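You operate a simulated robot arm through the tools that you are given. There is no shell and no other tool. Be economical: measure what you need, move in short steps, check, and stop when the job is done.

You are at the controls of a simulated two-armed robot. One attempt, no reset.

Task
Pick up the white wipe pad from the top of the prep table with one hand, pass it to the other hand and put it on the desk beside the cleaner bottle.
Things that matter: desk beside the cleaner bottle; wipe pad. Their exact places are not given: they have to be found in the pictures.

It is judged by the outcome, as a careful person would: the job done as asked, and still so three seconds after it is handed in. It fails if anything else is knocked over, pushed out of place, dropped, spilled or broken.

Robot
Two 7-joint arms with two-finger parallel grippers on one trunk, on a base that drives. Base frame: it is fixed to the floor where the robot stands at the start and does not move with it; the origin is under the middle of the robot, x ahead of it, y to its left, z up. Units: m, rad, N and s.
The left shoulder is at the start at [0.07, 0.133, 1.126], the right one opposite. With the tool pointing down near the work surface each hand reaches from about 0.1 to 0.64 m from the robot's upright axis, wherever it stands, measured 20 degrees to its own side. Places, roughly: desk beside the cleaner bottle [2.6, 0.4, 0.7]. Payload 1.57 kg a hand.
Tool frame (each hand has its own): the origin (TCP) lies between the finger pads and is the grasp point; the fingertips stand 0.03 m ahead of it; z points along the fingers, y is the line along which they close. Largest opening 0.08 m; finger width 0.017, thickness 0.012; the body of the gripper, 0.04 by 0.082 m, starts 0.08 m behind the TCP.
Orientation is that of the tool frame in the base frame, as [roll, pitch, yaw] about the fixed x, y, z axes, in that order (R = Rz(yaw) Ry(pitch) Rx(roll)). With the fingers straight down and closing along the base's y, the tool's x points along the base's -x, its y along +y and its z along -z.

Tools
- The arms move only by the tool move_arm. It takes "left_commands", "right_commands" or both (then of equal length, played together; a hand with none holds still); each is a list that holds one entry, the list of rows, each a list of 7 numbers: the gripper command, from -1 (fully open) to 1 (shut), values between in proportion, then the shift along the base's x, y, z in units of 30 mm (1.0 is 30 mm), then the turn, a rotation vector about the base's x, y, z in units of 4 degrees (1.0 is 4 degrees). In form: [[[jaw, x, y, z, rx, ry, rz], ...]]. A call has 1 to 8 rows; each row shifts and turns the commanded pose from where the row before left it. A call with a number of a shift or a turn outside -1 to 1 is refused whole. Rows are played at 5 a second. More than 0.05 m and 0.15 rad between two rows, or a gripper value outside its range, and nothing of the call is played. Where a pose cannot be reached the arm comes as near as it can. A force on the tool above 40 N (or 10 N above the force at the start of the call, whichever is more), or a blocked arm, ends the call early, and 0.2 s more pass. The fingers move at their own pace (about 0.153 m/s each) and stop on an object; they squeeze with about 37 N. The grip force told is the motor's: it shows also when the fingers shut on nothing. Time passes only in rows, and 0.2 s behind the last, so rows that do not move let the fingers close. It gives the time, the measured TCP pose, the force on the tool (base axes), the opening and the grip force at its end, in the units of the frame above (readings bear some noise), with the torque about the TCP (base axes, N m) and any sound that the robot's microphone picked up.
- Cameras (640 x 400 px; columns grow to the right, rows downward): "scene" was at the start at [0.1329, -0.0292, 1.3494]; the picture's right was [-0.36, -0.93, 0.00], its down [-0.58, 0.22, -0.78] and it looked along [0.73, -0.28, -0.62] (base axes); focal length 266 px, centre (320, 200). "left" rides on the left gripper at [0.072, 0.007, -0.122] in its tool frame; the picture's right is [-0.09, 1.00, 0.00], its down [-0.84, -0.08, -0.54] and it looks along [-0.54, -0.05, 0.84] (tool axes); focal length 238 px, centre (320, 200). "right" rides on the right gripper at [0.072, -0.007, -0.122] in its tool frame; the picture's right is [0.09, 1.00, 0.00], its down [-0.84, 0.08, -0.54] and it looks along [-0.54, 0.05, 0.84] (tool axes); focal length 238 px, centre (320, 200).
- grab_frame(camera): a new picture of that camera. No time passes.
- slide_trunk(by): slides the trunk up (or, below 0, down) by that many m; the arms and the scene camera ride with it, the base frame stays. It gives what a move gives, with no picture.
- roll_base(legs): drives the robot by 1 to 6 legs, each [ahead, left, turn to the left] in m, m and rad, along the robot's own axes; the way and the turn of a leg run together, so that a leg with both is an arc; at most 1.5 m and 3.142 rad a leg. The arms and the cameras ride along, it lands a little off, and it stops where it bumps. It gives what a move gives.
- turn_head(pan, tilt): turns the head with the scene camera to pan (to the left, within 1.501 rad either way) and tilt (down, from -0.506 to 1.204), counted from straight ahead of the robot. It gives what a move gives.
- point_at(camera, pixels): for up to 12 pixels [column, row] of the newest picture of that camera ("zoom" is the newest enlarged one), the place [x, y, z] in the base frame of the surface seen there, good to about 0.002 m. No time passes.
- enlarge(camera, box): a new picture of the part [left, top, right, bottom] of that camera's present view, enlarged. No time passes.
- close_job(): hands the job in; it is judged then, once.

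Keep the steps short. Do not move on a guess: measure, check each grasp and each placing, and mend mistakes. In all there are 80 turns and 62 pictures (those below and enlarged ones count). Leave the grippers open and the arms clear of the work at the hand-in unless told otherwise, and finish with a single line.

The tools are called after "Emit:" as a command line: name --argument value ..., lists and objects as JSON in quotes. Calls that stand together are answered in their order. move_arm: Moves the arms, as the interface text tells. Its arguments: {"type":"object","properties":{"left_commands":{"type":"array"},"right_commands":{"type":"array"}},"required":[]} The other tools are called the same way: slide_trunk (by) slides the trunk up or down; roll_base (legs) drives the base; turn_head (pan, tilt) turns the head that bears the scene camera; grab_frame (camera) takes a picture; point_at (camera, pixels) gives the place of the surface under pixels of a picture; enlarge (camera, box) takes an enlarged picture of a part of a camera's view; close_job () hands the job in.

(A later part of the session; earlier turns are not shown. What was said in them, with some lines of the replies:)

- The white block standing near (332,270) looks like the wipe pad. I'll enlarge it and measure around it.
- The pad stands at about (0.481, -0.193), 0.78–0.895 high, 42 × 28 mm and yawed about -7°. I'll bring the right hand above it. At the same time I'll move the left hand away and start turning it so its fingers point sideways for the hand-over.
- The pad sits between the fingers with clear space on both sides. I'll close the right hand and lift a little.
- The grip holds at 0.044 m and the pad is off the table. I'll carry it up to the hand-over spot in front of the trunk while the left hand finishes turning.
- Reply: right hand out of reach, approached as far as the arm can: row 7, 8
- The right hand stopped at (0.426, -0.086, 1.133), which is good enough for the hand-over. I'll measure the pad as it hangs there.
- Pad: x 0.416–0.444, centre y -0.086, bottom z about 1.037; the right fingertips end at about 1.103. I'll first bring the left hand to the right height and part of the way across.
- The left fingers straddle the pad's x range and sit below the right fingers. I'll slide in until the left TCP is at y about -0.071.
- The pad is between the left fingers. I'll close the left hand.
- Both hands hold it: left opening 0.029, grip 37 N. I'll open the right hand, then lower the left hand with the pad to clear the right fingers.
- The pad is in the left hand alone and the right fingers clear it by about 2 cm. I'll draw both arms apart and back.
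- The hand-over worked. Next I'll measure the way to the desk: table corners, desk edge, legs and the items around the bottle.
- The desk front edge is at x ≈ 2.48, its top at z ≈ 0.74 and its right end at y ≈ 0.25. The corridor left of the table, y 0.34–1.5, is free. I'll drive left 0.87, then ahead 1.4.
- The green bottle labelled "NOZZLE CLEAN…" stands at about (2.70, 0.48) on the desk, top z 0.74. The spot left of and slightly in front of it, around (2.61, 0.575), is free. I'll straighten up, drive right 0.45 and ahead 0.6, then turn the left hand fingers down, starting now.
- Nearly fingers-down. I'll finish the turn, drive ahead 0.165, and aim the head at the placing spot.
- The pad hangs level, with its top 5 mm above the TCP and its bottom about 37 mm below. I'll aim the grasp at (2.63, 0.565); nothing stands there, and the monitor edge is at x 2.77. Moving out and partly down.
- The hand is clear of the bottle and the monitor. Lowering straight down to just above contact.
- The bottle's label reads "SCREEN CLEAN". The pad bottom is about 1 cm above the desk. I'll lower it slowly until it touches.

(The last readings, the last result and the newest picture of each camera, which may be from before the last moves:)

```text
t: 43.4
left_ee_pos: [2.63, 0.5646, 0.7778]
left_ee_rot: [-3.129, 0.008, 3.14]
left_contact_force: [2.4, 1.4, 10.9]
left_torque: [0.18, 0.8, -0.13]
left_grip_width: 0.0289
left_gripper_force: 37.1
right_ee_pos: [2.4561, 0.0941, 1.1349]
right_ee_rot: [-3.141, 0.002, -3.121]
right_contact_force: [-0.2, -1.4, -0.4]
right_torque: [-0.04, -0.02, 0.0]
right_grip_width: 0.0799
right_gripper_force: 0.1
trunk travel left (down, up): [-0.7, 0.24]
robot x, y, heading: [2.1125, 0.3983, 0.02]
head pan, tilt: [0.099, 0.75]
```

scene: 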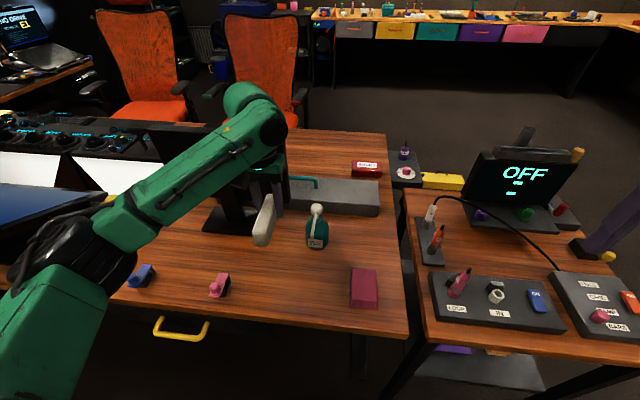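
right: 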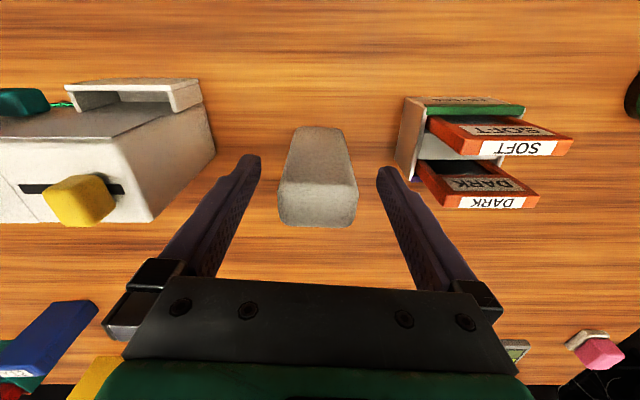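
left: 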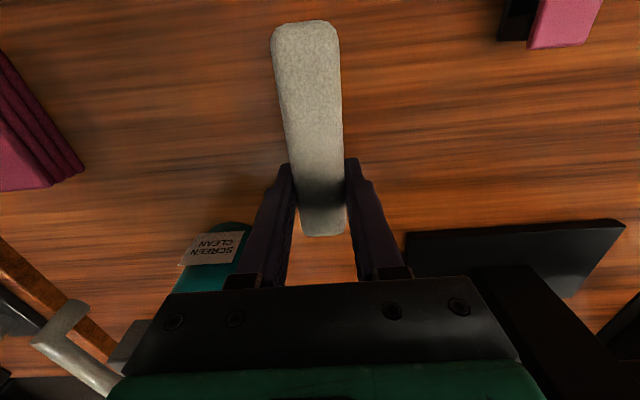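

Contact at 11 N upward, so the pad is on the desk. I'll ease off a hair and open part-way.

Emit:
move_arm --left_commands '[[[1, 0, 0, 0.04, 0, 0, 0], [0.1, 0, 0, 0, 0, 0, 0], [-0.4, 0, 0, 0, 0, 0, 0], [-0.4, 0, 0, 0, 0, 0, 0]]]'

Emit:
grab_frame --camera "left"

```text
t: 44.4
left_ee_pos: [2.63, 0.5638, 0.7779]
left_ee_rot: [-3.129, 0.004, 3.14]
left_contact_force: [-0.4, 0.0, -0.5]
left_torque: [0.01, 0.0, -0.01]
left_grip_width: 0.056
left_gripper_force: 0.1
right_ee_pos: [2.4573, 0.0931, 1.1333]
right_ee_rot: [-3.141, 0.0, -3.121]
right_contact_force: [-0.3, -0.9, -0.8]
right_torque: [0.02, 0.0, -0.02]
right_grip_width: 0.0798
right_gripper_force: 0.1
trunk travel left (down, up): [-0.7, 0.24]
robot x, y, heading: [2.1168, 0.405, 0.016]
head pan, tilt: [0.099, 0.75]
```

```text
29 pictures are left
```

left: 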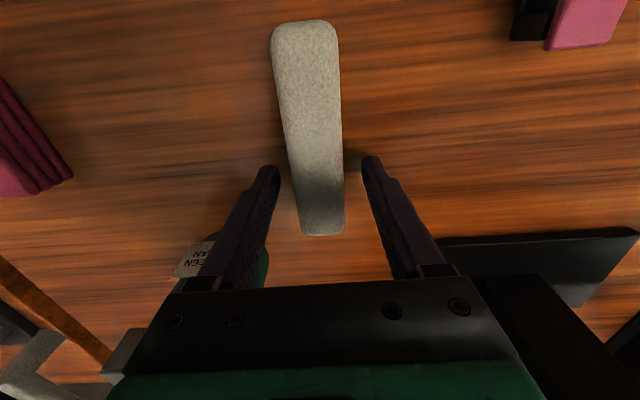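

The pad stands free between the fingers. I'll lift straight up, then open fully and draw back.

Emit:
move_arm --left_commands '[[[-0.4, 0, 0, 0.5, 0, 0, 0], [-0.4, 0, 0, 1, 0, 0, 0], [-0.4, 0, 0, 1, 0, 0, 0], [-0.4, 0, 0, 1, 0, 0, 0], [-0.4, 0, 0, 1, 0, 0, 0], [-0.4, 0, 0, 1, 0, 0, 0], [-0.4, -0.5, 0, 1, 0, 0, 0], [-1, -1, 0, 1, 0, 0, 0]]]'

Emit:
move_arm --left_commands '[[[-1, -1, 0.5, 0.8, 0, 0, 0], [-1, -1, 0.5, 0.8, 0, 0, 0], [-1, -1, 0.5, 0, 0, 0, 0], [-1, -1, 0.5, 0, 0, 0, 0], [-1, -1, 0.5, 0, 0, 0, 0], [-1, 0, 0, 0, 0, 0, 0]]]'

Emit:
grab_frame --camera "scene"

Emit:
enlarge --camera "scene" --box '[180, 160, 380, 285]'

```text
t: 46.2
left_ee_pos: [2.5815, 0.5666, 1.0043]
left_ee_rot: [-3.129, 0.004, 3.141]
left_contact_force: [-0.1, -0.1, 0.4]
left_torque: [-0.01, -0.02, -0.01]
left_grip_width: 0.0799
left_gripper_force: 0.1
right_ee_pos: [2.4553, 0.0952, 1.1347]
right_ee_rot: [-3.14, 0.003, -3.121]
right_contact_force: [-0.7, -0.4, 0.5]
right_torque: [0.0, -0.05, 0.02]
right_grip_width: 0.08
right_gripper_force: 0.0
trunk travel left (down, up): [-0.7, 0.24]
robot x, y, heading: [2.1162, 0.3989, 0.019]
head pan, tilt: [0.099, 0.75]
```

```text
t: 47.6
left_ee_pos: [2.4334, 0.6402, 1.0518]
left_ee_rot: [-3.129, 0.002, 3.14]
left_contact_force: [0.2, 0.4, -0.9]
left_torque: [0.01, -0.01, -0.01]
left_grip_width: 0.0801
left_gripper_force: 0.0
right_ee_pos: [2.4582, 0.0931, 1.1329]
right_ee_rot: [3.142, 0.001, -3.121]
right_contact_force: [-0.4, -0.5, -0.6]
right_torque: [0.04, 0.01, 0.0]
right_grip_width: 0.0798
right_gripper_force: 0.1
trunk travel left (down, up): [-0.7, 0.24]
robot x, y, heading: [2.1166, 0.3988, 0.022]
head pan, tilt: [0.099, 0.75]
```

```text
28 pictures are left
```

scene: 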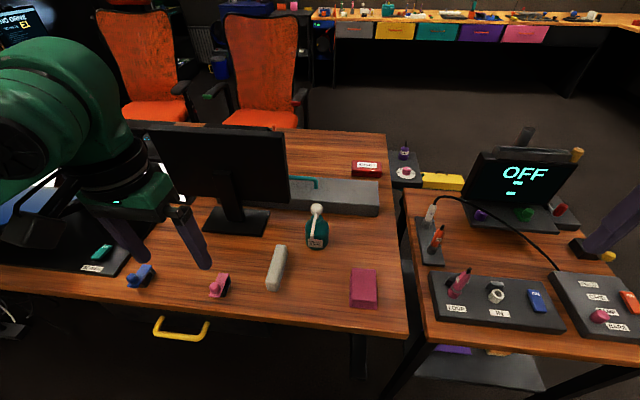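

```text
3.20 times, centred on (280, 222) of scene
```

zoom: 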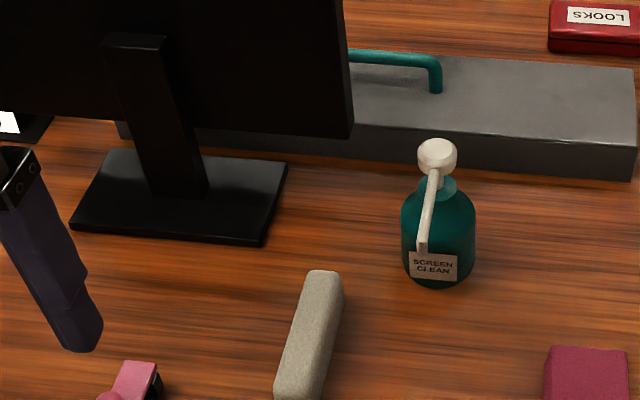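

The pad lies steady on the desk about 8 cm from the bottle. Nothing else has moved, both grippers are open and the arms are clear, so I'll hand in.

Emit:
close_job

```text
The job is handed in.
```

The right hand picked up the white wipe pad and passed it to the left, which set it on the desk beside the "SCREEN CLEAN" bottle; nothing else was seen to move.
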